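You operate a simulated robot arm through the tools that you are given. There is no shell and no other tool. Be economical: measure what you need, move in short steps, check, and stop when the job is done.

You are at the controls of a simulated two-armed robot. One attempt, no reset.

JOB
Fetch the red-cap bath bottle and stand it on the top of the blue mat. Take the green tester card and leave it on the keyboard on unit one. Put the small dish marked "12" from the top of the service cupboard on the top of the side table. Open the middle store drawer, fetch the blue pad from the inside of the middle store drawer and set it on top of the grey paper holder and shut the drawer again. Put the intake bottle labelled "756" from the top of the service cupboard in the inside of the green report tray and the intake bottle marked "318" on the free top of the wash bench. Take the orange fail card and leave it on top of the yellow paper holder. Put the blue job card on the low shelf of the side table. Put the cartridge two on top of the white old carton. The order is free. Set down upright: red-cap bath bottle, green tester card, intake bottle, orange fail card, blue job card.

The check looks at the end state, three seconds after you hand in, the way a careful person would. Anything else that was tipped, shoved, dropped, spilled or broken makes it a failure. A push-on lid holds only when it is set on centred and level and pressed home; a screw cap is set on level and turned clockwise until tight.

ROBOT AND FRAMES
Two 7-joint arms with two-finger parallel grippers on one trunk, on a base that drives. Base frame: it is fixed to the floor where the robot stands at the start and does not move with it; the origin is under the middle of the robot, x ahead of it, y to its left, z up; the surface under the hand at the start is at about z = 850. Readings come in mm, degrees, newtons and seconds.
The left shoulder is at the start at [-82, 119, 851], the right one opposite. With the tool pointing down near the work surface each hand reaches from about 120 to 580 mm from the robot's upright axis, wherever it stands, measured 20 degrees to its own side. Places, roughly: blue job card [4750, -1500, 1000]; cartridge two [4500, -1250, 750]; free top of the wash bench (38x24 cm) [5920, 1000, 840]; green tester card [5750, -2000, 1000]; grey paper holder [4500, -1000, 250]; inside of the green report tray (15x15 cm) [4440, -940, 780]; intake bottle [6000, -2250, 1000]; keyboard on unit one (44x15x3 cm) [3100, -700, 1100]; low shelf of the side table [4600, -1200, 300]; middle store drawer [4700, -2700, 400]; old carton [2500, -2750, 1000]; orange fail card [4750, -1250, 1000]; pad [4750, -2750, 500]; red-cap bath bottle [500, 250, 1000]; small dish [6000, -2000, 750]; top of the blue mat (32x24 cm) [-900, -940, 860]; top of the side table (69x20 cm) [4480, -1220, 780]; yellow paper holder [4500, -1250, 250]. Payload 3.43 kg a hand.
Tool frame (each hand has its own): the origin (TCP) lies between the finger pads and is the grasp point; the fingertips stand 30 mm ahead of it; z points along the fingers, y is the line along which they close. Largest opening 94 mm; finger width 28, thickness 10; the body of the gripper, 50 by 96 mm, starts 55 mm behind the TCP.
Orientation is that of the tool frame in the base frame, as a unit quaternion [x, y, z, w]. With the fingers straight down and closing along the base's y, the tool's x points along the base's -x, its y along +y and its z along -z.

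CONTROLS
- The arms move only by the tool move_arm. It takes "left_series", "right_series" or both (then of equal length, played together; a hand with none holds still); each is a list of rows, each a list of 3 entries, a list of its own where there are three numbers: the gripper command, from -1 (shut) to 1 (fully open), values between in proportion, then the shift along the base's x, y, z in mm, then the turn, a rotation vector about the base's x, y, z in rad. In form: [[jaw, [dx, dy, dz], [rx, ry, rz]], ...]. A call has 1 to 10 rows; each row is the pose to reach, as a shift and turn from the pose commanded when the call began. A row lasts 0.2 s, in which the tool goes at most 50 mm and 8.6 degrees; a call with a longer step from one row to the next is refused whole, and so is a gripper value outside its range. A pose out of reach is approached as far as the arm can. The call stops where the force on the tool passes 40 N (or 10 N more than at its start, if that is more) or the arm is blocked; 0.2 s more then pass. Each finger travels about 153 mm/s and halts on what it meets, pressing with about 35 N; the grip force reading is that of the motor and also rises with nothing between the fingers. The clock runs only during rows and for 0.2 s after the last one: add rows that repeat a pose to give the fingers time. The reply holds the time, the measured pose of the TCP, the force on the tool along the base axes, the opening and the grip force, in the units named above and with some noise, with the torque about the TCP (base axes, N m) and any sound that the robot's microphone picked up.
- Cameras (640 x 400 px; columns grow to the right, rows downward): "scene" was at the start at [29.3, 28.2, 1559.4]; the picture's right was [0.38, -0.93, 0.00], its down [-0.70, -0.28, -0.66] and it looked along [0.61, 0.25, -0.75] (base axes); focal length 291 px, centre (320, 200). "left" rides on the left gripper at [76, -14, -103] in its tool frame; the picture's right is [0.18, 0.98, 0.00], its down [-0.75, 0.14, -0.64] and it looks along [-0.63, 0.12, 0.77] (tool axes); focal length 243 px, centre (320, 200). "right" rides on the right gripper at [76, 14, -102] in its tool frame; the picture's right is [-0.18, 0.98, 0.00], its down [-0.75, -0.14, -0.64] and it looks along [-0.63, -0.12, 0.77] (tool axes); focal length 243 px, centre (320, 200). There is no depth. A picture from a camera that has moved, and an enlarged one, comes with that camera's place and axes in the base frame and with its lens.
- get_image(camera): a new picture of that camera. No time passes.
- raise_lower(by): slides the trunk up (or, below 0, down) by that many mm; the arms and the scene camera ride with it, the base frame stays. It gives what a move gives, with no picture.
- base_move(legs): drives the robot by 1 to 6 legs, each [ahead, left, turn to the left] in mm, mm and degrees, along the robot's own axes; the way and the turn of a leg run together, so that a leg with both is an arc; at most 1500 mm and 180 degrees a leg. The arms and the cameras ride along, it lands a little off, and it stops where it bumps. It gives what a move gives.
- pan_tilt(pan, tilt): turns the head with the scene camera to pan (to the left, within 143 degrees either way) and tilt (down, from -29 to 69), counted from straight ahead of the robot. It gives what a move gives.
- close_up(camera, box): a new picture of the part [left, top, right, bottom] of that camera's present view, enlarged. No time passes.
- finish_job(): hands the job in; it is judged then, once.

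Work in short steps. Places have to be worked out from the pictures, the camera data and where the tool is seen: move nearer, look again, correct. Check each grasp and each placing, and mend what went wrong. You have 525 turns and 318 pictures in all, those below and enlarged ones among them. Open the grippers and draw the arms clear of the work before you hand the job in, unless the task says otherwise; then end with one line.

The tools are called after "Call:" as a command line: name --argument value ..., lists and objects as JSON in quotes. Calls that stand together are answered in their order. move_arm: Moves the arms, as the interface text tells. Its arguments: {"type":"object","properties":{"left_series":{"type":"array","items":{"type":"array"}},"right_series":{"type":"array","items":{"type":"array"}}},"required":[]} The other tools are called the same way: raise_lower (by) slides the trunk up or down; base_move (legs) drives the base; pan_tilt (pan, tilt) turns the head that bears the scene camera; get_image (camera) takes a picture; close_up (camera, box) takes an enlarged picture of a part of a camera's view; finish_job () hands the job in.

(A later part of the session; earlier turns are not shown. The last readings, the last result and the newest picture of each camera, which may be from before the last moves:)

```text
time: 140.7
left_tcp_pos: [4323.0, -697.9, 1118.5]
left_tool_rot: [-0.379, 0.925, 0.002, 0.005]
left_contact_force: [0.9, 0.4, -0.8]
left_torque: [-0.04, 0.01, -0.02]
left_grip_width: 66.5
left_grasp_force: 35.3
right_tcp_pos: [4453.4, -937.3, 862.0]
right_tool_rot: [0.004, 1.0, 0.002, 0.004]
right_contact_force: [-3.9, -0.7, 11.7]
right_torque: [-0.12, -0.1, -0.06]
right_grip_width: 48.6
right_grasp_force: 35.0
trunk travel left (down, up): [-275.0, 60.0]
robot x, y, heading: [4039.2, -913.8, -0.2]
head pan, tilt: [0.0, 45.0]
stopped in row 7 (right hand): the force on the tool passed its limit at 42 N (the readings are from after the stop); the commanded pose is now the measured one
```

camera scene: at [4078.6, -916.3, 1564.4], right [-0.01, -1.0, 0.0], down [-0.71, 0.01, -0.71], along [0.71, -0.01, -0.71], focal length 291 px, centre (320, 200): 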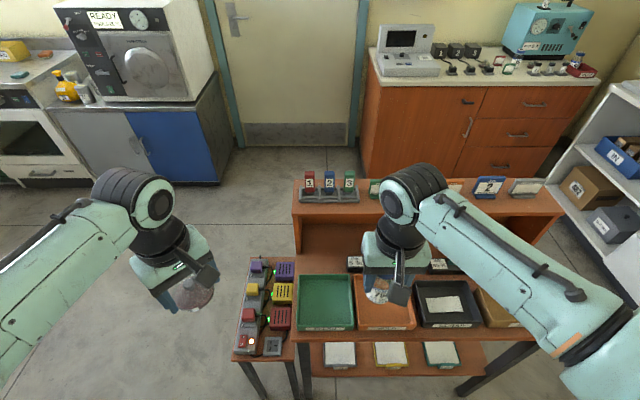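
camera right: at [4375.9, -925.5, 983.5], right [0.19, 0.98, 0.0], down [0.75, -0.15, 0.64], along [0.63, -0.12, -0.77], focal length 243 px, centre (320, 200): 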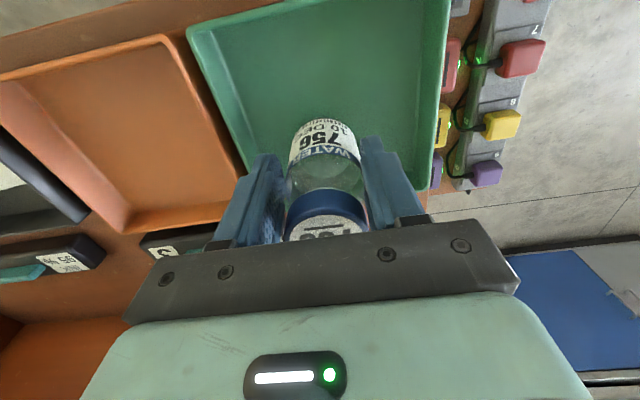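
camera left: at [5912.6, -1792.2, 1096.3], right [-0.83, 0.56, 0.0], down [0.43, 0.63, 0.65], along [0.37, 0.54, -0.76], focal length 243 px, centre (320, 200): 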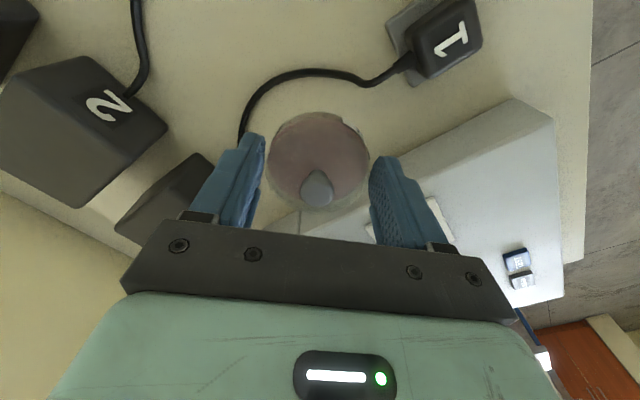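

Contact at z≈862. I release and rise.

Call:
move_arm --right_series '[[-1, [0, 0, 1], [0, 0, 0]], [0.2, [0, 0, 1], [0, 0, 0]], [0.5, [0, 0, 1], [0, 0, 0]], [0.5, [0, 0, 1], [0, 0, 0]], [0.5, [0, 0, 40], [0, 0, 0]], [0.5, [0, 0, 85], [0, 0, 0]], [0.5, [0, 0, 130], [0, 0, 0]], [0.5, [0, 0, 175], [0, 0, 0]], [0.5, [-40, -20, 200], [0, 0, 0]], [0.5, [-80, -40, 210], [0, 0, 0]]]'

Call:
close_up --camera "scene" --box '[280, 220, 400, 350]'

Call:
get_image --camera "right"

```text
refused: row 9 steps farther than a row can; nothing moved
```

```text
3.08 times, centred on (340, 285) of scene
camera zoom: at [4077.9, -916.5, 1564.1], right [-0.01, -1.0, 0.0], down [-0.71, 0.01, -0.71], along [0.71, -0.01, -0.71], focal length 897 px, centre (258, -62)
```

zoom: 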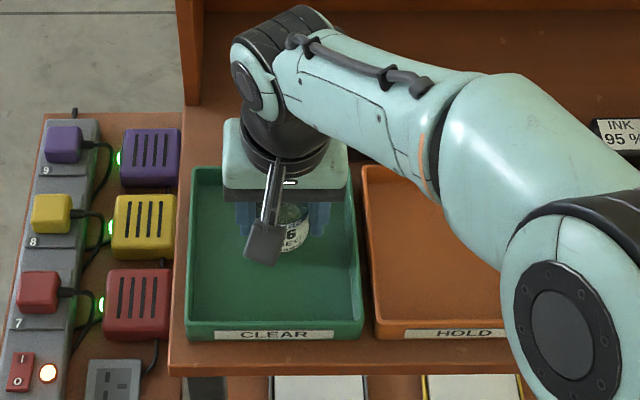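

```text
253 pictures are left
camera right: at [4376.0, -924.0, 964.3], right [0.19, 0.98, 0.01], down [0.75, -0.15, 0.65], along [0.64, -0.12, -0.76], focal length 243 px, centre (320, 200)
```

right: 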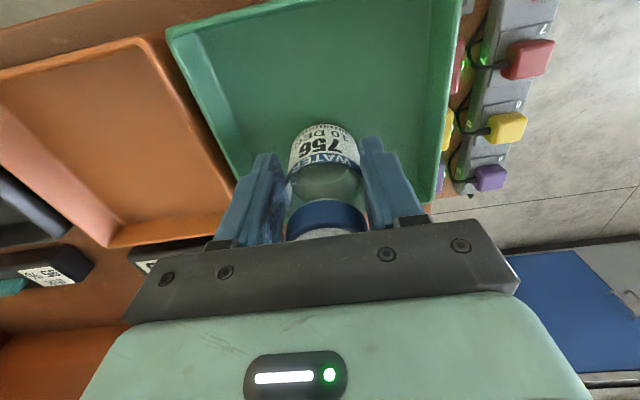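

Steps too long in one row; again with shorter ones.

Call:
move_arm --right_series '[[-1, [0, 0, 1], [0, 0, 0]], [0.2, [0, 0, 1], [0, 0, 0]], [0.5, [0, 0, 1], [0, 0, 0]], [0.5, [0, 0, 1], [0, 0, 0]], [0.5, [0, 0, 40], [0, 0, 0]], [0.5, [0, 0, 85], [0, 0, 0]], [0.5, [0, 0, 130], [0, 0, 0]], [0.5, [0, 0, 175], [0, 0, 0]], [0.5, [-35, -10, 200], [0, 0, 0]], [0.5, [-75, -20, 210], [0, 0, 0]]]'

Call:
close_up --camera "scene" --box '[280, 220, 400, 350]'

Call:
get_image --camera "right"

```text
time: 142.9
left_tcp_pos: [4323.8, -700.4, 1119.2]
left_tool_rot: [-0.38, 0.925, 0.001, 0.005]
left_contact_force: [-0.6, 0.6, -1.5]
left_torque: [0.01, 0.01, 0.0]
left_grip_width: 66.3
left_grasp_force: 34.8
right_tcp_pos: [4377.2, -958.1, 1070.6]
right_tool_rot: [0.003, 1.0, 0.002, 0.002]
right_contact_force: [-0.5, 0.3, 0.2]
right_torque: [0.01, -0.02, 0.01]
right_grip_width: 70.5
right_grasp_force: 0.1
trunk travel left (down, up): [-275.0, 60.0]
robot x, y, heading: [4040.1, -914.0, -0.5]
head pan, tilt: [0.0, 45.0]
```

```text
3.08 times, centred on (340, 285) of scene
camera zoom: at [4077.5, -916.9, 1564.4], right [-0.01, -1.0, 0.0], down [-0.71, 0.01, -0.71], along [0.71, -0.01, -0.71], focal length 897 px, centre (258, -62)
```

zoom: 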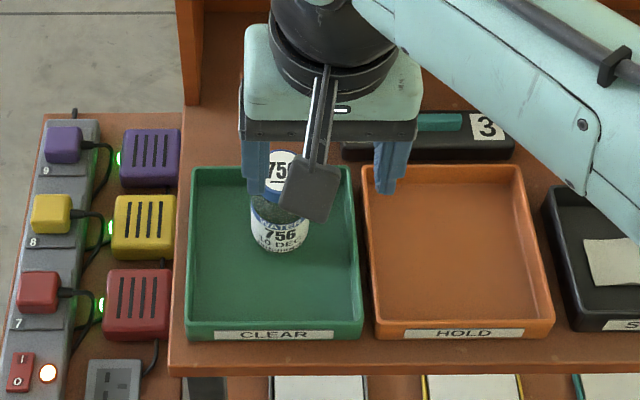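

```text
251 pictures are left
camera right: at [4299.3, -943.4, 1173.4], right [0.19, 0.98, 0.0], down [0.75, -0.15, 0.65], along [0.63, -0.12, -0.76], focal length 243 px, centre (320, 200)
```

right: 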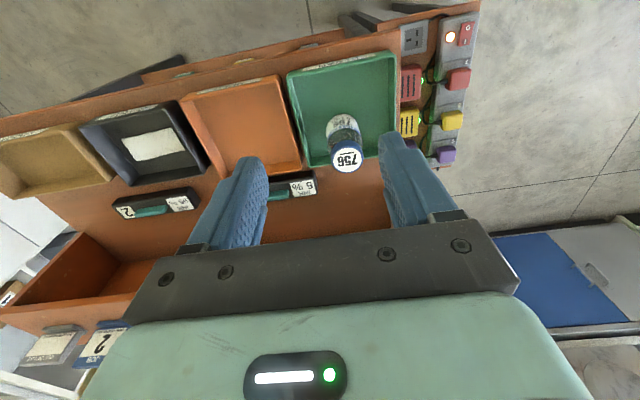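

756 stands in the tray. Now the dish: I strafe right to look at the table's right end.

Call:
base_move --legs '[[0, -760, 0]]'

Call:
get_image --camera "scene"

Call:
get_image --camera "left"

```text
time: 150.0
left_tcp_pos: [4317.0, -1462.2, 1119.4]
left_tool_rot: [-0.377, 0.926, 0.002, 0.005]
left_contact_force: [-0.8, -0.7, -0.8]
left_torque: [0.0, 0.01, -0.03]
left_grip_width: 66.2
left_grasp_force: 35.0
right_tcp_pos: [4370.5, -1720.6, 1071.7]
right_tool_rot: [0.006, 1.0, 0.002, 0.003]
right_contact_force: [-0.3, 0.2, -1.0]
right_torque: [-0.01, 0.03, 0.01]
right_grip_width: 70.5
right_grasp_force: 0.0
trunk travel left (down, up): [-275.0, 60.0]
robot x, y, heading: [4030.3, -1674.9, -0.7]
head pan, tilt: [0.0, 45.0]
```

```text
250 pictures are left
camera scene: at [4071.4, -1677.8, 1564.4], right [-0.01, -1.0, 0.0], down [-0.71, 0.01, -0.71], along [0.71, -0.01, -0.71], focal length 291 px, centre (320, 200)
```

scene: 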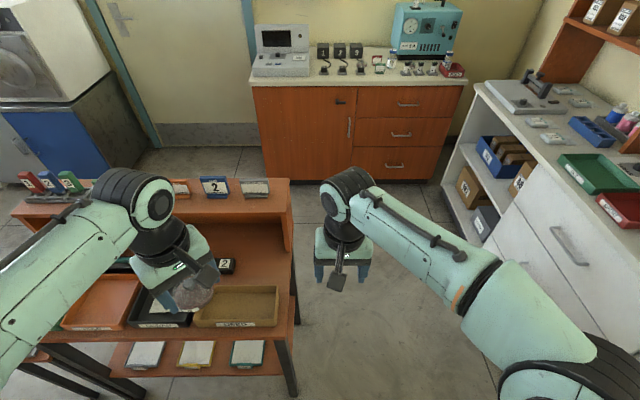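

```text
249 pictures are left
camera left: at [4271.6, -1526.7, 1220.6], right [-0.82, 0.57, 0.0], down [0.43, 0.62, 0.65], along [0.37, 0.53, -0.76], focal length 243 px, centre (320, 200)
```

left: 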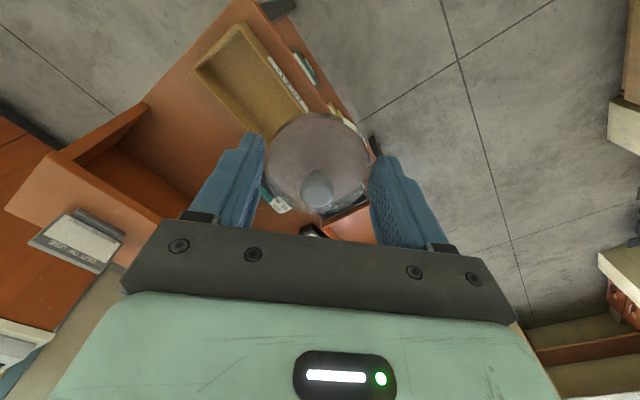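

Free spot behind the tan tray: about [4540, -1505]. I carry the dish there and lower to z≈835.

Call:
move_arm --left_series '[[0, [40, -8, -5], [0, 0, 0]], [0, [80, -16, -10], [0, 0, 0]], [0, [120, -24, -20], [0, 0, 0]], [0, [160, -32, -40], [0, 0, 0]], [0, [200, -40, -60], [0, 0, 0]], [0, [222, -43, -90], [0, 0, 0]], [0, [222, -43, -130], [0, 0, 0]], [0, [222, -43, -170], [0, 0, 0]], [0, [222, -43, -200], [0, 0, 0]], [0, [222, -43, -200], [0, 0, 0]]]'

Call:
get_image --camera "left"

Call:
close_up --camera "scene" --box '[160, 160, 320, 340]'

```text
time: 152.2
left_tcp_pos: [4539.3, -1503.9, 917.6]
left_tool_rot: [-0.378, 0.926, 0.002, 0.005]
left_contact_force: [1.0, -0.1, -1.1]
left_torque: [-0.01, 0.0, 0.03]
left_grip_width: 66.6
left_grasp_force: 35.2
right_tcp_pos: [4370.6, -1718.7, 1071.4]
right_tool_rot: [0.005, 1.0, 0.002, 0.003]
right_contact_force: [0.5, 0.2, 0.2]
right_torque: [-0.01, -0.01, 0.0]
right_grip_width: 70.5
right_grasp_force: 0.1
trunk travel left (down, up): [-275.0, 60.0]
robot x, y, heading: [4033.6, -1676.8, -1.0]
head pan, tilt: [0.0, 45.0]
```

```text
248 pictures are left
camera left: at [4493.2, -1569.5, 1019.5], right [-0.82, 0.57, 0.0], down [0.43, 0.62, 0.65], along [0.37, 0.53, -0.76], focal length 243 px, centre (320, 200)
```

left: 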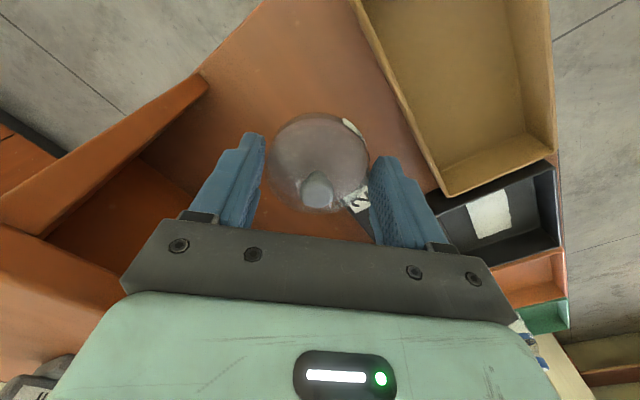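

```text
2.22 times, centred on (240, 250) of scene
camera zoom: at [4071.3, -1677.8, 1564.4], right [-0.01, -1.0, 0.0], down [-0.71, 0.01, -0.71], along [0.71, -0.01, -0.71], focal length 648 px, centre (498, 89)
```

zoom: 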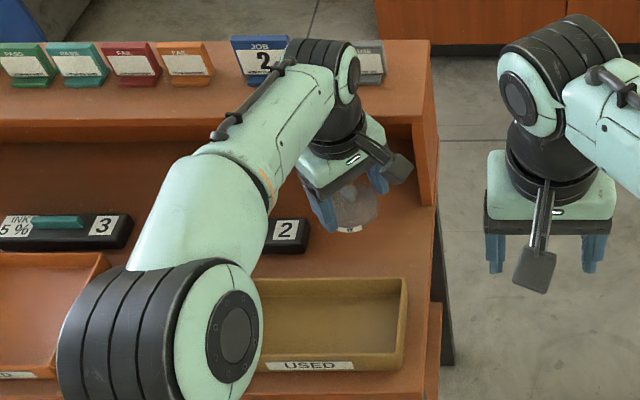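

Clear spot confirmed. I lower towards contact, expected near z≈815.

Call:
move_arm --left_series '[[0, [0, 0, -40], [0, 0, 0]], [0, [0, 0, -75], [0, 0, 0]], [0, [0, 0, -88], [0, 0, 0]], [0, [0, 0, -93], [0, 0, 0]], [0, [0, 0, -96], [0, 0, 0]], [0, [0, 0, -98], [0, 0, 0]], [0, [0, 0, -100], [0, 0, 0]], [0, [0, 0, -102], [0, 0, 0]], [0, [0, 0, -104], [0, 0, 0]], [0, [0, 0, -106], [0, 0, 0]]]'

```text
time: 154.4
left_tcp_pos: [4540.0, -1504.5, 815.6]
left_tool_rot: [-0.378, 0.926, 0.0, 0.007]
left_contact_force: [0.9, 0.0, 28.2]
left_torque: [0.25, -0.18, 0.01]
left_grip_width: 66.6
left_grasp_force: 34.9
right_tcp_pos: [4368.4, -1720.3, 1072.2]
right_tool_rot: [0.005, 1.0, 0.002, 0.003]
right_contact_force: [-0.2, 0.5, -0.1]
right_torque: [0.01, -0.04, -0.01]
right_grip_width: 70.7
right_grasp_force: 0.1
trunk travel left (down, up): [-275.0, 60.0]
robot x, y, heading: [4032.7, -1673.8, -0.4]
head pan, tilt: [0.0, 45.0]
```

Touching down (28 N). I ease, open slightly to 76 mm, and rise.

Call:
move_arm --left_series '[[0, [0, 0, 3], [0, 0, 0]], [0.45, [0, 0, 3], [0, 0, 0]], [0.62, [0, 0, 3], [0, 0, 0]], [0.62, [0, 0, 3], [0, 0, 0]], [0.62, [0, 0, 20], [0, 0, 0]], [0.62, [0, 0, 60], [0, 0, 0]], [0.62, [0, 0, 105], [0, 0, 0]], [0.62, [0, 0, 150], [0, 0, 0]], [0.62, [0, 0, 195], [0, 0, 0]], [0.62, [0, 0, 240], [0, 0, 0]]]'

Call:
get_image --camera "left"

```text
time: 156.6
left_tcp_pos: [4539.8, -1505.7, 1053.6]
left_tool_rot: [-0.377, 0.926, 0.003, 0.005]
left_contact_force: [0.5, -0.3, -0.1]
left_torque: [0.0, 0.01, 0.0]
left_grip_width: 75.9
left_grasp_force: 0.2
right_tcp_pos: [4371.4, -1720.6, 1071.2]
right_tool_rot: [0.005, 1.0, 0.001, 0.002]
right_contact_force: [0.5, 0.2, 0.0]
right_torque: [0.01, 0.03, -0.03]
right_grip_width: 70.4
right_grasp_force: 0.1
trunk travel left (down, up): [-275.0, 60.0]
robot x, y, heading: [4036.2, -1674.2, -0.5]
head pan, tilt: [0.0, 45.0]
```

```text
246 pictures are left
camera left: at [4493.4, -1570.6, 1155.2], right [-0.82, 0.57, 0.0], down [0.44, 0.62, 0.65], along [0.37, 0.53, -0.76], focal length 243 px, centre (320, 200)
```

left: 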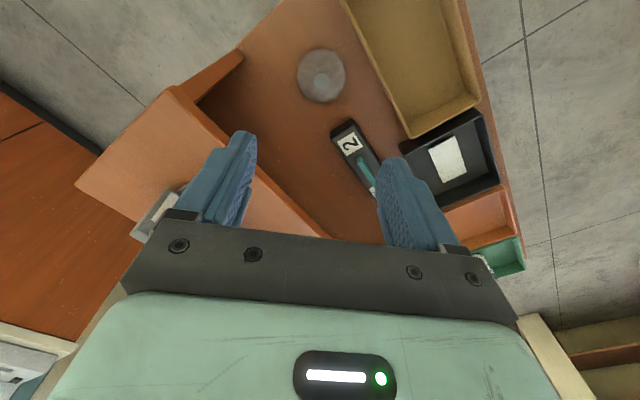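

The dish is set down. Next, the cards: I draw both hands back and up, then drive closer in front of the cards.

Call:
move_arm --left_series '[[0.62, [-40, 0, 20], [0, 0, -0.13]], [0.62, [-80, 0, 40], [0, 0, -0.26]], [0.62, [-120, 0, 60], [0, 0, -0.39]], [0.62, [-160, 0, 80], [0, 0, -0.52]], [0.62, [-200, 0, 90], [0, 0, -0.65]], [0.62, [-230, 0, 90], [0, 0, -0.78]]]' --right_series '[[0.5, [-10, 0, 15], [0, 0, 0]], [0.5, [-20, 0, 30], [0, 0, 0]], [0.5, [-30, 0, 45], [0, 0, 0]], [0.5, [-40, 0, 60], [0, 0, 0]], [0.5, [-50, 0, 70], [0, 0, 0]], [0.5, [-60, 0, 70], [0, 0, 0]]]'

Call:
base_move --legs '[[0, 340, 0.5], [130, 0, 0]]'

Call:
pan_tilt --pan 0 --tilt 50

Call:
get_image --camera "scene"

```text
time: 158.0
left_tcp_pos: [4307.4, -1504.0, 1143.8]
left_tool_rot: [0.003, 1.0, -0.001, 0.007]
left_contact_force: [-0.5, -0.5, 0.3]
left_torque: [-0.01, 0.02, -0.02]
left_grip_width: 76.1
left_grasp_force: 0.0
right_tcp_pos: [4308.6, -1719.8, 1141.6]
right_tool_rot: [0.006, 1.0, 0.002, 0.002]
right_contact_force: [-0.3, 0.5, -0.3]
right_torque: [-0.03, -0.04, 0.01]
right_grip_width: 70.5
right_grasp_force: 0.1
trunk travel left (down, up): [-275.0, 60.0]
robot x, y, heading: [4033.3, -1672.8, -0.6]
head pan, tilt: [0.0, 45.0]
```

```text
time: 162.4
left_tcp_pos: [4439.0, -1164.1, 1142.6]
left_tool_rot: [-0.002, 1.0, 0.0, 0.006]
left_contact_force: [0.1, -0.7, 0.0]
left_torque: [-0.03, 0.01, 0.01]
left_grip_width: 76.2
left_grasp_force: 0.0
right_tcp_pos: [4442.4, -1379.3, 1140.1]
right_tool_rot: [0.001, 1.0, 0.001, 0.003]
right_contact_force: [0.2, 0.7, 0.8]
right_torque: [0.04, 0.03, 0.03]
right_grip_width: 70.4
right_grasp_force: 0.0
trunk travel left (down, up): [-275.0, 60.0]
robot x, y, heading: [4167.1, -1341.4, -0.1]
head pan, tilt: [0.0, 45.0]
```

```text
time: 163.1
left_tcp_pos: [4439.8, -1164.6, 1142.3]
left_tool_rot: [-0.002, 1.0, 0.0, 0.007]
left_contact_force: [0.6, -0.2, -0.5]
left_torque: [-0.02, 0.01, 0.0]
left_grip_width: 76.1
left_grasp_force: 0.1
right_tcp_pos: [4442.4, -1379.5, 1141.1]
right_tool_rot: [0.0, 1.0, 0.002, 0.002]
right_contact_force: [1.2, 0.1, -0.7]
right_torque: [0.01, -0.01, 0.0]
right_grip_width: 70.5
right_grasp_force: 0.1
trunk travel left (down, up): [-275.0, 60.0]
robot x, y, heading: [4167.5, -1339.1, 0.1]
head pan, tilt: [0.0, 50.0]
```

```text
245 pictures are left
camera scene: at [4199.2, -1339.6, 1557.5], right [0.0, -1.0, 0.0], down [-0.77, 0.0, -0.64], along [0.64, 0.0, -0.77], focal length 291 px, centre (320, 200)
```

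scene: 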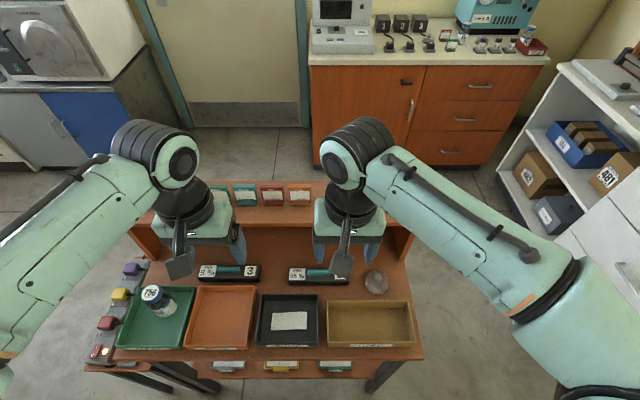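

I look through the right hand's camera at the cards.

Call:
get_image --camera "right"

Call:
get_image --camera "left"

Call:
close_up --camera "scene" --box '[230, 160, 330, 230]'

```text
244 pictures are left
camera right: at [4365.2, -1365.3, 1243.0], right [0.19, 0.98, 0.0], down [0.75, -0.14, 0.65], along [0.63, -0.12, -0.76], focal length 243 px, centre (320, 200)
```

right: 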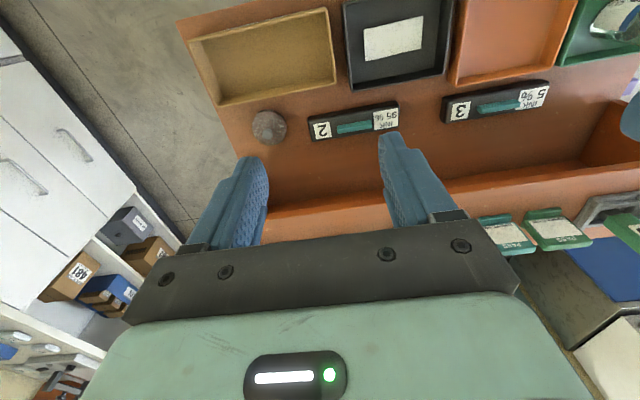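

```text
243 pictures are left
camera left: at [4362.1, -1179.6, 1244.9], right [-0.19, 0.98, 0.0], down [0.75, 0.14, 0.65], along [0.64, 0.12, -0.76], focal length 243 px, centre (320, 200)
```

left: 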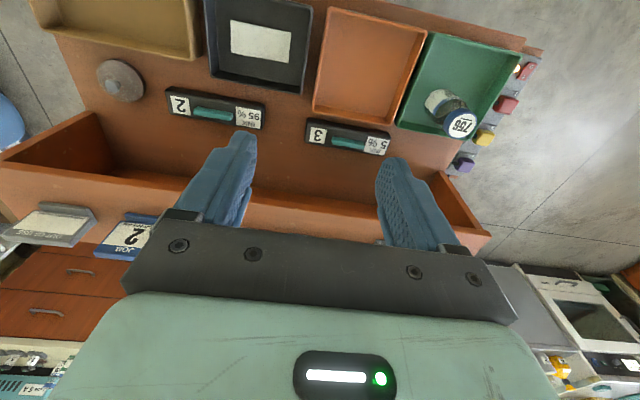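

```text
5.71 times, centred on (280, 195) of scene
camera zoom: at [4199.2, -1339.6, 1557.5], right [0.0, -1.0, 0.0], down [-0.77, 0.0, -0.64], along [0.64, 0.0, -0.77], focal length 1665 px, centre (549, 229)
```

zoom: 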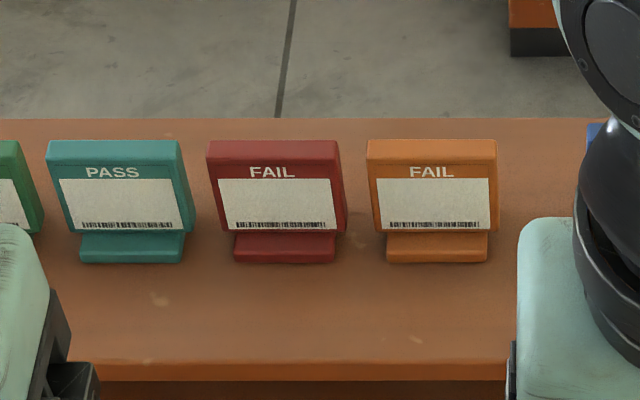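

The orange FAIL card: plate ≈54 mm wide, 10 mm thick, centre ≈[4666, -1289], top z≈1048. I turn the left hand 90° so it closes along x and bring it over the card, moving the right hand aside.

Call:
move_arm --left_series '[[0, [20, -12, 5], [0, 0, -0.145]], [0, [40, -24, 10], [0, 0, -0.29]], [0, [60, -36, 15], [0, 0, -0.435]], [0, [80, -48, 15], [0, 0, -0.58]], [0, [100, -60, 15], [0, 0, -0.725]], [0, [120, -72, 15], [0, 0, -0.87]], [0, [140, -84, 15], [0, 0, -1.015]], [0, [160, -96, 15], [0, 0, -1.16]], [0, [180, -108, 15], [0, 0, -1.305]], [0, [200, -120, 15], [0, 0, -1.45]]]' --right_series '[[0, [-5, -10, 0], [0, 0, 0]], [0, [-10, -20, 0], [0, 0, 0]], [0, [-15, -30, 0], [0, 0, 0]], [0, [-20, -40, 0], [0, 0, 0]], [0, [-25, -50, 0], [0, 0, 0]], [0, [-30, -60, 0], [0, 0, 0]], [0, [-30, -70, 0], [0, 0, 0]], [0, [-30, -80, 0], [0, 0, 0]], [0, [-30, -90, 0], [0, 0, 0]], [0, [-30, -100, 0], [0, 0, 0]]]'

Call:
get_image --camera "left"

Call:
get_image --camera "scene"

```text
time: 165.3
left_tcp_pos: [4602.6, -1272.2, 1155.2]
left_tool_rot: [0.634, 0.773, -0.002, 0.002]
left_contact_force: [0.9, 0.6, -0.3]
left_torque: [-0.02, 0.04, 0.0]
left_grip_width: 46.8
left_grasp_force: 0.1
left hand out of reach, approached as far as the arm can: row 9, 10
right_tcp_pos: [4413.4, -1480.4, 1140.8]
right_tool_rot: [0.001, 1.0, 0.002, 0.002]
right_contact_force: [0.8, 0.4, 0.9]
right_torque: [0.01, -0.02, -0.01]
right_grip_width: 47.0
right_grasp_force: 0.2
trunk travel left (down, up): [-275.0, 60.0]
robot x, y, heading: [4164.6, -1336.9, 0.1]
head pan, tilt: [0.0, 50.0]
```

```text
241 pictures are left
camera left: at [4573.2, -1199.7, 1257.2], right [0.93, 0.37, 0.0], down [0.28, -0.71, 0.65], along [0.24, -0.6, -0.76], focal length 243 px, centre (320, 200)
```

left: 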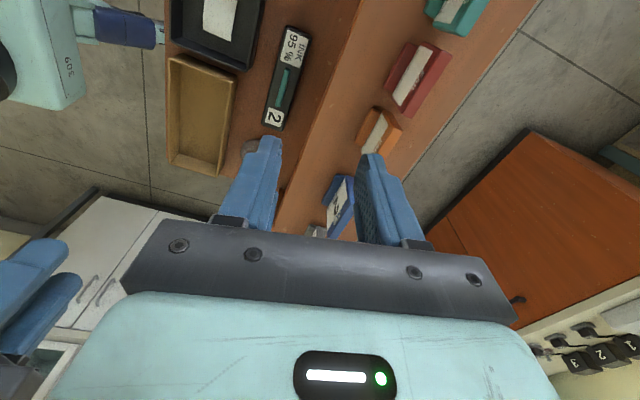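

```text
240 pictures are left
camera scene: at [4200.3, -1341.2, 1557.5], right [0.0, -1.0, 0.0], down [-0.77, 0.0, -0.64], along [0.64, 0.0, -0.77], focal length 291 px, centre (320, 200)
```

scene: 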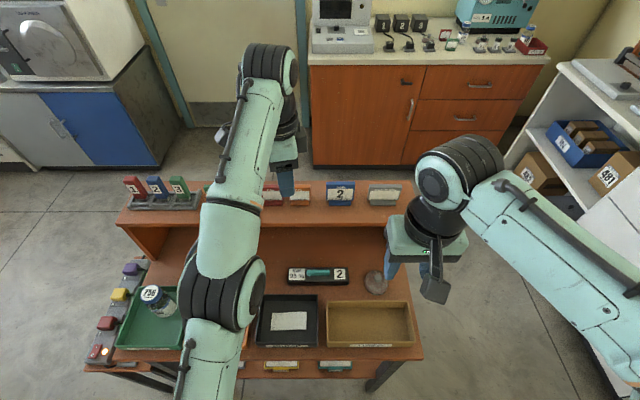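

Reach is short at this height; I raise the trunk fully and try again, moving over the card.

Call:
raise_lower --by 58

Call:
move_arm --left_series '[[0, [15, -3, -30], [0, 0, -0.13]], [0, [30, -6, -60], [0, 0, -0.236]], [0, [45, -10, -85], [0, 0, -0.236]], [0, [60, -16, -100], [0, 0, -0.236]], [0, [60, -16, -100], [0, 0, -0.236]]]'

Call:
get_image --camera "left"

```text
time: 166.2
left_tcp_pos: [4600.6, -1269.1, 1214.2]
left_tool_rot: [0.633, 0.774, -0.001, 0.002]
left_contact_force: [0.2, -0.6, -0.2]
left_torque: [0.0, 0.03, -0.02]
left_grip_width: 47.0
left_grasp_force: 0.0
right_tcp_pos: [4411.4, -1479.7, 1200.8]
right_tool_rot: [0.001, 1.0, 0.002, 0.003]
right_contact_force: [0.8, -0.1, -0.6]
right_torque: [-0.01, -0.02, 0.0]
right_grip_width: 47.3
right_grasp_force: 0.1
trunk travel left (down, up): [-333.0, 2.0]
robot x, y, heading: [4165.6, -1339.3, 0.1]
head pan, tilt: [0.0, 50.0]
```

```text
time: 167.4
left_tcp_pos: [4662.3, -1285.3, 1112.8]
left_tool_rot: [0.72, 0.694, -0.002, 0.002]
left_contact_force: [-0.6, 0.5, 0.0]
left_torque: [0.0, -0.03, 0.01]
left_grip_width: 47.1
left_grasp_force: 0.1
right_tcp_pos: [4412.5, -1479.1, 1198.9]
right_tool_rot: [0.001, 1.0, 0.002, 0.003]
right_contact_force: [0.1, 0.4, -0.3]
right_torque: [-0.01, 0.0, 0.01]
right_grip_width: 47.2
right_grasp_force: 0.1
trunk travel left (down, up): [-333.0, 2.0]
robot x, y, heading: [4162.8, -1338.4, 0.0]
head pan, tilt: [0.0, 50.0]
```

```text
239 pictures are left
camera left: at [4649.0, -1209.7, 1215.3], right [0.99, 0.15, 0.0], down [0.11, -0.75, 0.65], along [0.1, -0.64, -0.76], focal length 243 px, centre (320, 200)
```

left: 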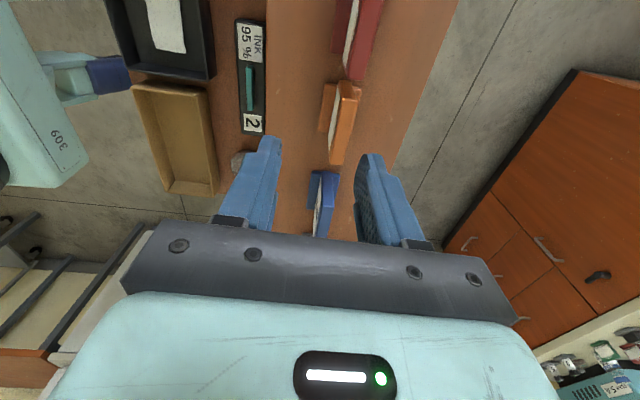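

Orange card top ≈[4678, -1286, 1037]. I fix the yaw and lower until the tips sit just above the card, then look.

Call:
move_arm --left_series '[[0, [8, -1, -15], [0, 0, 0.037]], [0, [15, -2, -30], [0, 0, 0.037]], [0, [15, -2, -36], [0, 0, 0.037]], [0, [15, -2, -36], [0, 0, 0.037]]]'

Call:
get_image --camera "left"

Call:
close_up --camera "scene" --box '[230, 130, 360, 230]'

```text
time: 168.4
left_tcp_pos: [4675.6, -1288.9, 1078.2]
left_tool_rot: [0.706, 0.708, -0.001, 0.003]
left_contact_force: [0.0, -0.9, 0.7]
left_torque: [0.01, -0.02, -0.02]
left_grip_width: 46.7
left_grasp_force: 0.1
right_tcp_pos: [4413.9, -1477.9, 1198.5]
right_tool_rot: [0.001, 1.0, 0.002, 0.003]
right_contact_force: [-0.1, -0.1, 1.1]
right_torque: [0.01, 0.01, 0.02]
right_grip_width: 46.7
right_grasp_force: 0.0
trunk travel left (down, up): [-333.0, 2.0]
robot x, y, heading: [4163.4, -1337.0, -0.2]
head pan, tilt: [0.0, 50.0]
```

```text
238 pictures are left
camera left: at [4661.4, -1212.6, 1179.3], right [0.98, 0.19, 0.0], down [0.14, -0.75, 0.65], along [0.12, -0.63, -0.76], focal length 243 px, centre (320, 200)
```

left: 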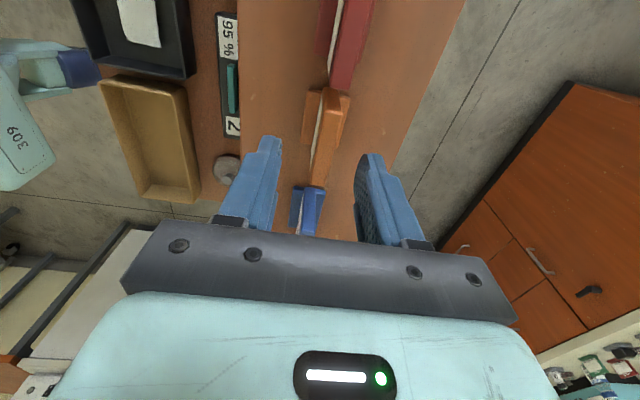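

```text
4.00 times, centred on (295, 180) of scene
camera zoom: at [4198.1, -1339.7, 1619.1], right [0.0, -1.0, 0.0], down [-0.77, 0.0, -0.64], along [0.64, 0.0, -0.77], focal length 1166 px, centre (420, 280)
```

zoom: 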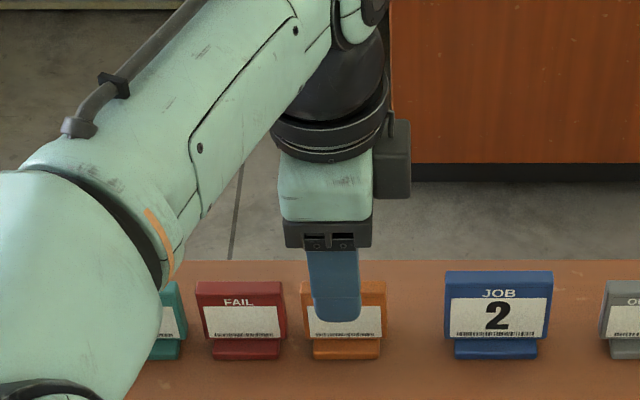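

Well aligned. I move +4 mm in x, lower to z≈1036 and close.

Call:
move_arm --left_series '[[0, [4, 0, -15], [0, 0, 0]], [0, [4, 0, -30], [0, 0, 0]], [0, [4, 0, -40], [0, 0, 0]], [0, [4, 0, -40], [0, 0, 0]], [-0.5, [4, 0, -40], [0, 0, 0]], [-1, [4, 0, -40], [0, 0, 0]], [-1, [4, 0, -40], [0, 0, 0]]]'

Call:
get_image --camera "left"

Call:
close_up --camera "scene" --box '[230, 130, 360, 230]'

```text
time: 170.1
left_tcp_pos: [4680.5, -1287.2, 1037.2]
left_tool_rot: [0.707, 0.708, -0.001, 0.002]
left_contact_force: [-1.0, 0.5, -0.6]
left_torque: [0.02, -0.02, -0.03]
left_grip_width: 15.2
left_grasp_force: 34.6
right_tcp_pos: [4412.4, -1478.7, 1199.3]
right_tool_rot: [0.001, 1.0, 0.001, 0.003]
right_contact_force: [-0.3, -0.3, 0.4]
right_torque: [-0.01, 0.0, -0.01]
right_grip_width: 47.1
right_grasp_force: 0.0
trunk travel left (down, up): [-333.0, 2.0]
robot x, y, heading: [4165.9, -1339.3, 0.1]
head pan, tilt: [0.0, 50.0]
```

```text
236 pictures are left
camera left: at [4665.2, -1212.0, 1139.3], right [0.98, 0.19, 0.0], down [0.14, -0.75, 0.65], along [0.12, -0.63, -0.76], focal length 243 px, centre (320, 200)
```

left: 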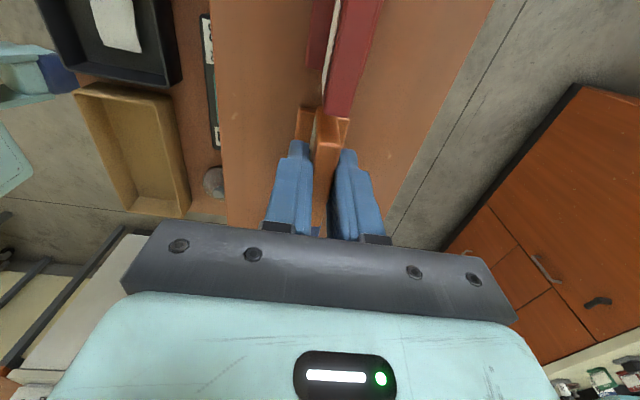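

```text
4.00 times, centred on (295, 180) of scene
camera zoom: at [4198.1, -1339.6, 1619.0], right [0.0, -1.0, 0.0], down [-0.77, 0.0, -0.64], along [0.64, 0.0, -0.77], focal length 1166 px, centre (420, 280)
```

zoom: 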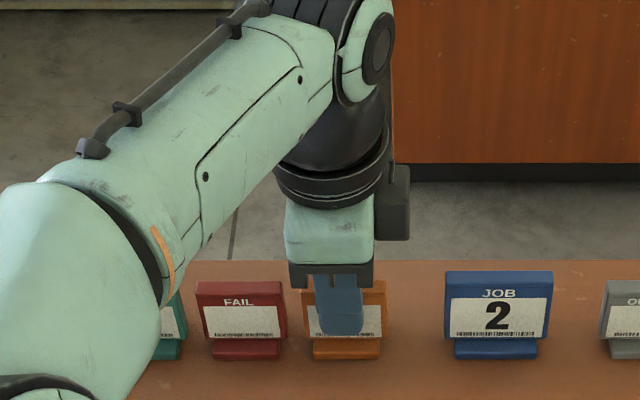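

Card gripped (15 mm). I lift it and withdraw the left hand to the left.

Call:
move_arm --left_series '[[-1, [0, 0, 35], [0, 0, 0]], [-1, [0, 0, 75], [0, 0, 0]], [-1, [-20, 5, 110], [0, 0, 0]], [-1, [-60, 20, 120], [0, 0, 0]], [-1, [-100, 40, 125], [0, 0, 0]], [-1, [-140, 60, 125], [0, 0, 0]], [-1, [-180, 80, 125], [0, 0, 0]], [-1, [-215, 105, 125], [0, 0, 0]], [-1, [-245, 135, 125], [0, 0, 0]]]'

Call:
get_image --camera "scene"

```text
time: 172.1
left_tcp_pos: [4433.9, -1152.0, 1161.7]
left_tool_rot: [0.707, 0.707, -0.002, 0.003]
left_contact_force: [0.2, 0.2, -0.4]
left_torque: [-0.03, 0.02, -0.05]
left_grip_width: 15.5
left_grasp_force: 35.2
right_tcp_pos: [4411.7, -1477.4, 1200.0]
right_tool_rot: [0.001, 1.0, 0.002, 0.003]
right_contact_force: [0.5, 0.7, 0.1]
right_torque: [-0.02, 0.0, 0.0]
right_grip_width: 46.9
right_grasp_force: 0.0
trunk travel left (down, up): [-333.0, 2.0]
robot x, y, heading: [4163.6, -1333.1, 0.0]
head pan, tilt: [0.0, 50.0]
```

```text
234 pictures are left
camera scene: at [4196.8, -1338.8, 1619.0], right [0.0, -1.0, 0.0], down [-0.77, 0.0, -0.64], along [0.64, 0.0, -0.77], focal length 291 px, centre (320, 200)
```

scene: 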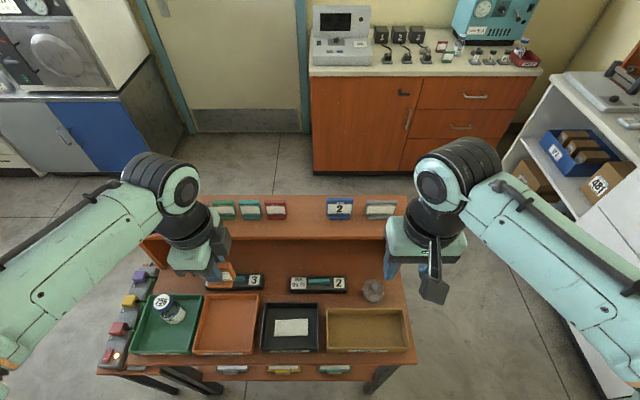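

Now the right hand: rotate 90° and go over the blue JOB card at about [4680, -1390].

Call:
move_arm --right_series '[[0, [20, 8, 0], [0, 0, 0.145]], [0, [45, 16, -5], [0, 0, 0.29]], [0, [70, 24, -10], [0, 0, 0.435]], [0, [95, 32, -20], [0, 0, 0.58]], [0, [120, 40, -30], [0, 0, 0.725]], [0, [145, 48, -45], [0, 0, 0.87]], [0, [170, 56, -60], [0, 0, 1.015]], [0, [195, 64, -70], [0, 0, 1.16]], [0, [220, 72, -80], [0, 0, 1.305]], [0, [240, 80, -88], [0, 0, 1.45]]]'

Call:
move_arm --right_series '[[0, [10, 4, 0], [0, 0, 0.06]], [0, [25, 8, 0], [0, 0, 0.115]], [0, [25, 8, 0], [0, 0, 0.115]]]'

Call:
get_image --camera "right"

Call:
close_up --camera "scene" --box '[290, 150, 420, 250]'

```text
time: 174.2
left_tcp_pos: [4434.5, -1152.5, 1160.9]
left_tool_rot: [0.706, 0.708, -0.002, 0.002]
left_contact_force: [-0.5, 0.0, -1.5]
left_torque: [0.0, 0.03, 0.02]
left_grip_width: 15.2
left_grasp_force: 35.4
right_tcp_pos: [4652.6, -1398.2, 1111.4]
right_tool_rot: [-0.664, 0.748, 0.003, 0.0]
right_contact_force: [0.1, 0.5, -0.4]
right_torque: [0.01, 0.0, -0.02]
right_grip_width: 46.9
right_grasp_force: 0.0
trunk travel left (down, up): [-333.0, 2.0]
robot x, y, heading: [4165.0, -1338.5, -0.2]
head pan, tilt: [0.0, 50.0]
```

```text
time: 175.1
left_tcp_pos: [4435.2, -1152.9, 1162.4]
left_tool_rot: [0.707, 0.708, -0.001, 0.002]
left_contact_force: [-0.5, -0.5, 0.3]
left_torque: [0.01, -0.03, -0.01]
left_grip_width: 15.4
left_grasp_force: 35.5
right_tcp_pos: [4677.5, -1390.9, 1111.9]
right_tool_rot: [-0.705, 0.709, 0.003, 0.002]
right_contact_force: [-0.2, 1.0, 0.0]
right_torque: [-0.02, 0.02, -0.01]
right_grip_width: 46.7
right_grasp_force: 0.1
trunk travel left (down, up): [-333.0, 2.0]
robot x, y, heading: [4167.3, -1339.1, -0.2]
head pan, tilt: [0.0, 50.0]
```

```text
233 pictures are left
camera right: at [4662.1, -1468.2, 1213.6], right [-0.98, 0.19, 0.0], down [0.15, 0.75, 0.65], along [0.12, 0.63, -0.76], focal length 243 px, centre (320, 200)
```

right: 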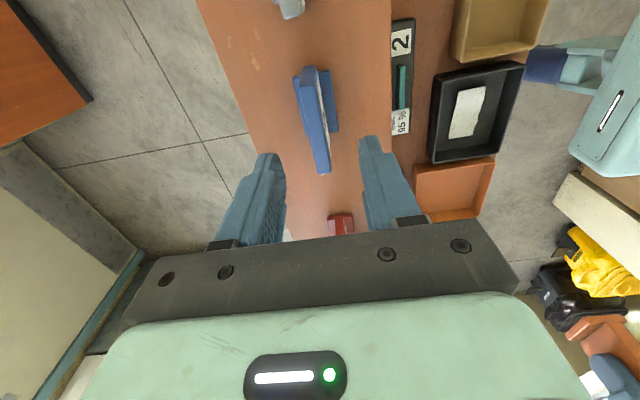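

```text
4.00 times, centred on (355, 200) of scene
camera zoom: at [4197.6, -1339.9, 1619.0], right [0.0, -1.0, 0.0], down [-0.77, 0.0, -0.64], along [0.64, 0.0, -0.77], focal length 1166 px, centre (180, 200)
```

zoom: 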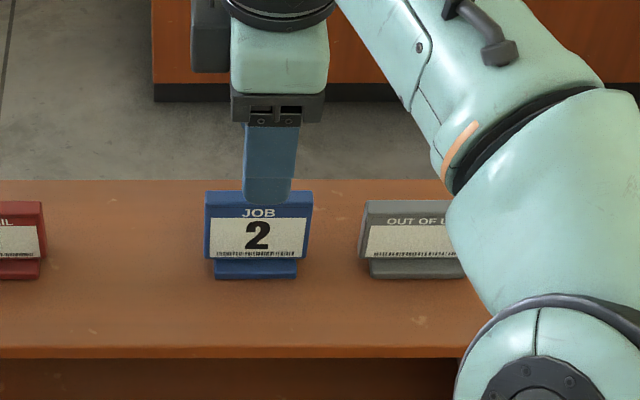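

Aligned within a few mm. I lower to z≈1040 and close on the blue card.

Call:
move_arm --right_series '[[0, [3, -3, -25], [0, 0, 0]], [0, [3, -3, -50], [0, 0, 0]], [0, [3, -3, -65], [0, 0, 0]], [0, [3, -3, -71], [0, 0, 0]], [0, [3, -3, -71], [0, 0, 0]], [-0.5, [3, -3, -71], [0, 0, 0]], [-1, [3, -3, -71], [0, 0, 0]], [-1, [3, -3, -71], [0, 0, 0]]]'

Call:
get_image --camera "right"

```text
time: 176.8
left_tcp_pos: [4436.1, -1153.5, 1161.1]
left_tool_rot: [0.706, 0.708, -0.001, 0.003]
left_contact_force: [0.3, 0.1, 0.2]
left_torque: [0.01, 0.0, 0.02]
left_grip_width: 15.1
left_grasp_force: 35.6
right_tcp_pos: [4681.2, -1393.8, 1040.6]
right_tool_rot: [-0.704, 0.71, 0.003, 0.001]
right_contact_force: [-0.9, -0.6, 0.9]
right_torque: [0.02, 0.0, -0.03]
right_grip_width: 15.2
right_grasp_force: 34.8
trunk travel left (down, up): [-333.0, 2.0]
robot x, y, heading: [4167.7, -1337.3, -0.1]
head pan, tilt: [0.0, 50.0]
```

```text
231 pictures are left
camera right: at [4665.8, -1471.1, 1141.9], right [-0.98, 0.19, 0.0], down [0.15, 0.75, 0.65], along [0.12, 0.63, -0.76], focal length 243 px, centre (320, 200)
```

right: 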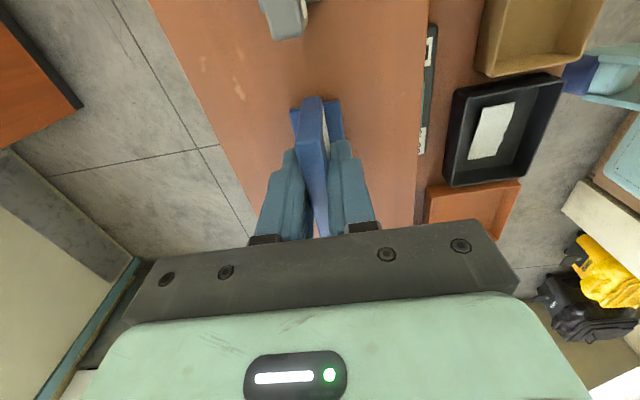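

Both cards are held. I lift and withdraw the right hand, back the robot away from the table and lower the trunk to look at the low shelf.

Call:
move_arm --right_series '[[-1, [0, 0, 35], [0, 0, 0]], [-1, [0, 0, 75], [0, 0, 0]], [-1, [-20, -5, 110], [0, 0, 0]], [-1, [-60, -20, 120], [0, 0, 0]], [-1, [-100, -40, 125], [0, 0, 0]], [-1, [-140, -60, 125], [0, 0, 0]], [-1, [-180, -80, 125], [0, 0, 0]], [-1, [-215, -105, 125], [0, 0, 0]], [-1, [-245, -125, 125], [0, 0, 0]]]'

Call:
base_move --legs '[[-330, 0, 0]]'

Call:
raise_lower --by -330

Call:
pan_tilt --pan 0 --tilt 40

Call:
get_image --camera "scene"

```text
time: 178.8
left_tcp_pos: [4434.5, -1153.5, 1162.6]
left_tool_rot: [0.706, 0.708, -0.001, 0.002]
left_contact_force: [-0.3, -0.8, -0.9]
left_torque: [-0.03, 0.0, 0.01]
left_grip_width: 15.0
left_grasp_force: 35.3
right_tcp_pos: [4434.9, -1519.6, 1167.1]
right_tool_rot: [-0.704, 0.71, 0.003, 0.001]
right_contact_force: [0.3, 0.1, -0.6]
right_torque: [0.03, -0.01, -0.02]
right_grip_width: 15.6
right_grasp_force: 35.0
trunk travel left (down, up): [-333.0, 2.0]
robot x, y, heading: [4166.1, -1339.2, -0.0]
head pan, tilt: [0.0, 50.0]
```

```text
time: 181.1
left_tcp_pos: [4103.5, -1152.3, 1160.8]
left_tool_rot: [0.707, 0.707, -0.001, 0.003]
left_contact_force: [0.7, 0.1, -0.2]
left_torque: [0.03, 0.05, -0.02]
left_grip_width: 15.1
left_grasp_force: 34.8
right_tcp_pos: [4103.4, -1518.0, 1166.9]
right_tool_rot: [-0.704, 0.711, 0.003, 0.001]
right_contact_force: [-0.2, -0.7, -0.9]
right_torque: [-0.01, 0.02, -0.01]
right_grip_width: 15.0
right_grasp_force: 34.7
trunk travel left (down, up): [-333.0, 2.0]
robot x, y, heading: [3832.4, -1339.7, -0.3]
head pan, tilt: [0.0, 50.0]
```

```text
time: 184.3
left_tcp_pos: [4103.4, -1153.1, 831.4]
left_tool_rot: [0.707, 0.707, -0.002, 0.002]
left_contact_force: [-0.1, 1.2, 0.6]
left_torque: [0.0, 0.0, -0.04]
left_grip_width: 15.2
left_grasp_force: 35.4
right_tcp_pos: [4104.2, -1518.9, 836.5]
right_tool_rot: [-0.704, 0.71, 0.003, 0.001]
right_contact_force: [0.7, -0.4, -0.6]
right_torque: [0.01, 0.02, -0.01]
right_grip_width: 15.4
right_grasp_force: 35.1
trunk travel left (down, up): [-3.0, 332.0]
robot x, y, heading: [3833.7, -1339.8, 0.1]
head pan, tilt: [0.0, 50.0]
```

```text
time: 185.0
left_tcp_pos: [4103.9, -1152.5, 830.9]
left_tool_rot: [0.707, 0.707, -0.002, 0.002]
left_contact_force: [-0.5, -0.5, 0.1]
left_torque: [0.02, 0.01, -0.02]
left_grip_width: 15.3
left_grasp_force: 34.6
right_tcp_pos: [4103.4, -1519.2, 836.0]
right_tool_rot: [-0.704, 0.71, 0.003, 0.001]
right_contact_force: [0.0, -0.3, 0.5]
right_torque: [0.01, -0.03, 0.0]
right_grip_width: 15.1
right_grasp_force: 35.0
trunk travel left (down, up): [-3.0, 332.0]
robot x, y, heading: [3831.9, -1334.3, -0.1]
head pan, tilt: [0.0, 40.0]
```

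```text
230 pictures are left
camera scene: at [3923.1, -1338.9, 1296.4], right [0.0, -1.0, 0.0], down [-0.64, 0.0, -0.77], along [0.77, 0.0, -0.64], focal length 291 px, centre (320, 200)
```

scene: 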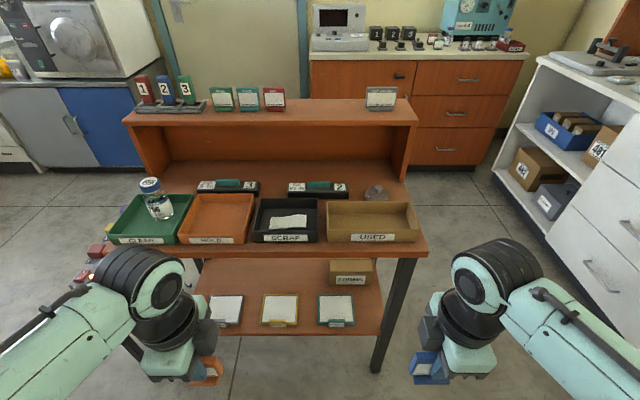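

The shelf shows a clear gap between the yellow and teal holders (y≈-1264..-1332). I'll stand the blue card there turned sideways, the orange on the yellow holder. First I lower both hands to shelf level and turn the right hand back.

Call:
move_arm --left_series '[[-1, [0, 0, -40], [0, 0, 0]], [-1, [0, 0, -80], [0, 0, 0]], [-1, [0, 0, -120], [0, 0, 0]], [-1, [0, 0, -160], [0, 0, 0]], [-1, [0, 0, -200], [0, 0, 0]], [-1, [0, 0, -240], [0, 0, 0]], [-1, [0, 0, -280], [0, 0, 0]], [-1, [0, 0, -320], [0, 0, 0]], [-1, [0, 0, -360], [0, 0, 0]], [-1, [0, 0, -390], [0, 0, 0]]]' --right_series '[[-1, [0, 0, -40], [0, 0, -0.145]], [-1, [0, 0, -80], [0, 0, -0.29]], [-1, [0, 10, -120], [0, 0, -0.435]], [-1, [0, 20, -160], [0, 0, -0.58]], [-1, [0, 30, -200], [0, 0, -0.725]], [-1, [0, 40, -240], [0, 0, -0.87]], [-1, [0, 50, -280], [0, 0, -1.015]], [-1, [0, 60, -320], [0, 0, -1.16]], [-1, [0, 70, -360], [0, 0, -1.305]], [-1, [0, 80, -395], [0, 0, -1.45]]]'

Call:
move_arm --right_series '[[-1, [0, 0, 0], [0, 0, -0.12]], [-1, [0, 0, 0], [0, 0, -0.12]]]'

Call:
get_image --camera "scene"

```text
time: 187.2
left_tcp_pos: [4103.8, -1153.2, 442.7]
left_tool_rot: [0.707, 0.707, -0.001, 0.003]
left_contact_force: [0.2, -0.1, -0.3]
left_torque: [0.0, -0.02, 0.0]
left_grip_width: 15.4
left_grasp_force: 35.5
right_tcp_pos: [4102.9, -1438.4, 440.9]
right_tool_rot: [-0.056, 0.998, 0.002, 0.002]
right_contact_force: [0.0, 0.3, -0.9]
right_torque: [0.04, 0.0, -0.02]
right_grip_width: 15.3
right_grasp_force: 35.1
trunk travel left (down, up): [-3.0, 332.0]
robot x, y, heading: [3834.3, -1338.2, -0.4]
head pan, tilt: [0.0, 40.0]
```

```text
time: 187.8
left_tcp_pos: [4104.0, -1153.3, 441.9]
left_tool_rot: [0.707, 0.707, -0.002, 0.0]
left_contact_force: [0.2, 0.2, -0.2]
left_torque: [-0.02, 0.04, -0.01]
left_grip_width: 15.2
left_grasp_force: 34.6
right_tcp_pos: [4102.9, -1438.3, 441.4]
right_tool_rot: [0.004, 1.0, 0.002, 0.003]
right_contact_force: [0.0, 0.7, -1.2]
right_torque: [-0.03, 0.01, -0.01]
right_grip_width: 15.4
right_grasp_force: 35.1
trunk travel left (down, up): [-3.0, 332.0]
robot x, y, heading: [3835.0, -1336.0, -0.2]
head pan, tilt: [0.0, 40.0]
```

```text
229 pictures are left
camera scene: at [3923.2, -1338.9, 1296.5], right [0.0, -1.0, 0.0], down [-0.64, 0.0, -0.77], along [0.77, 0.0, -0.64], focal length 291 px, centre (320, 200)
```

scene: 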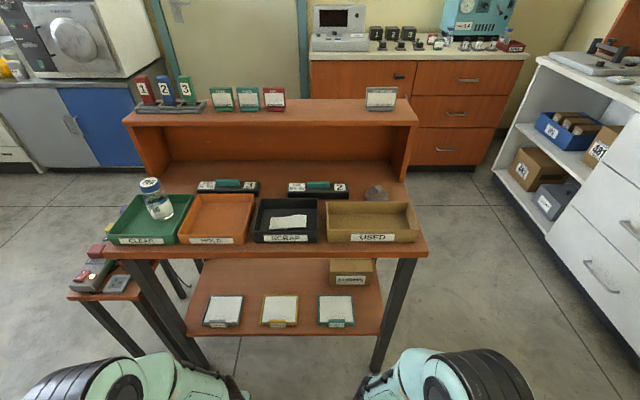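

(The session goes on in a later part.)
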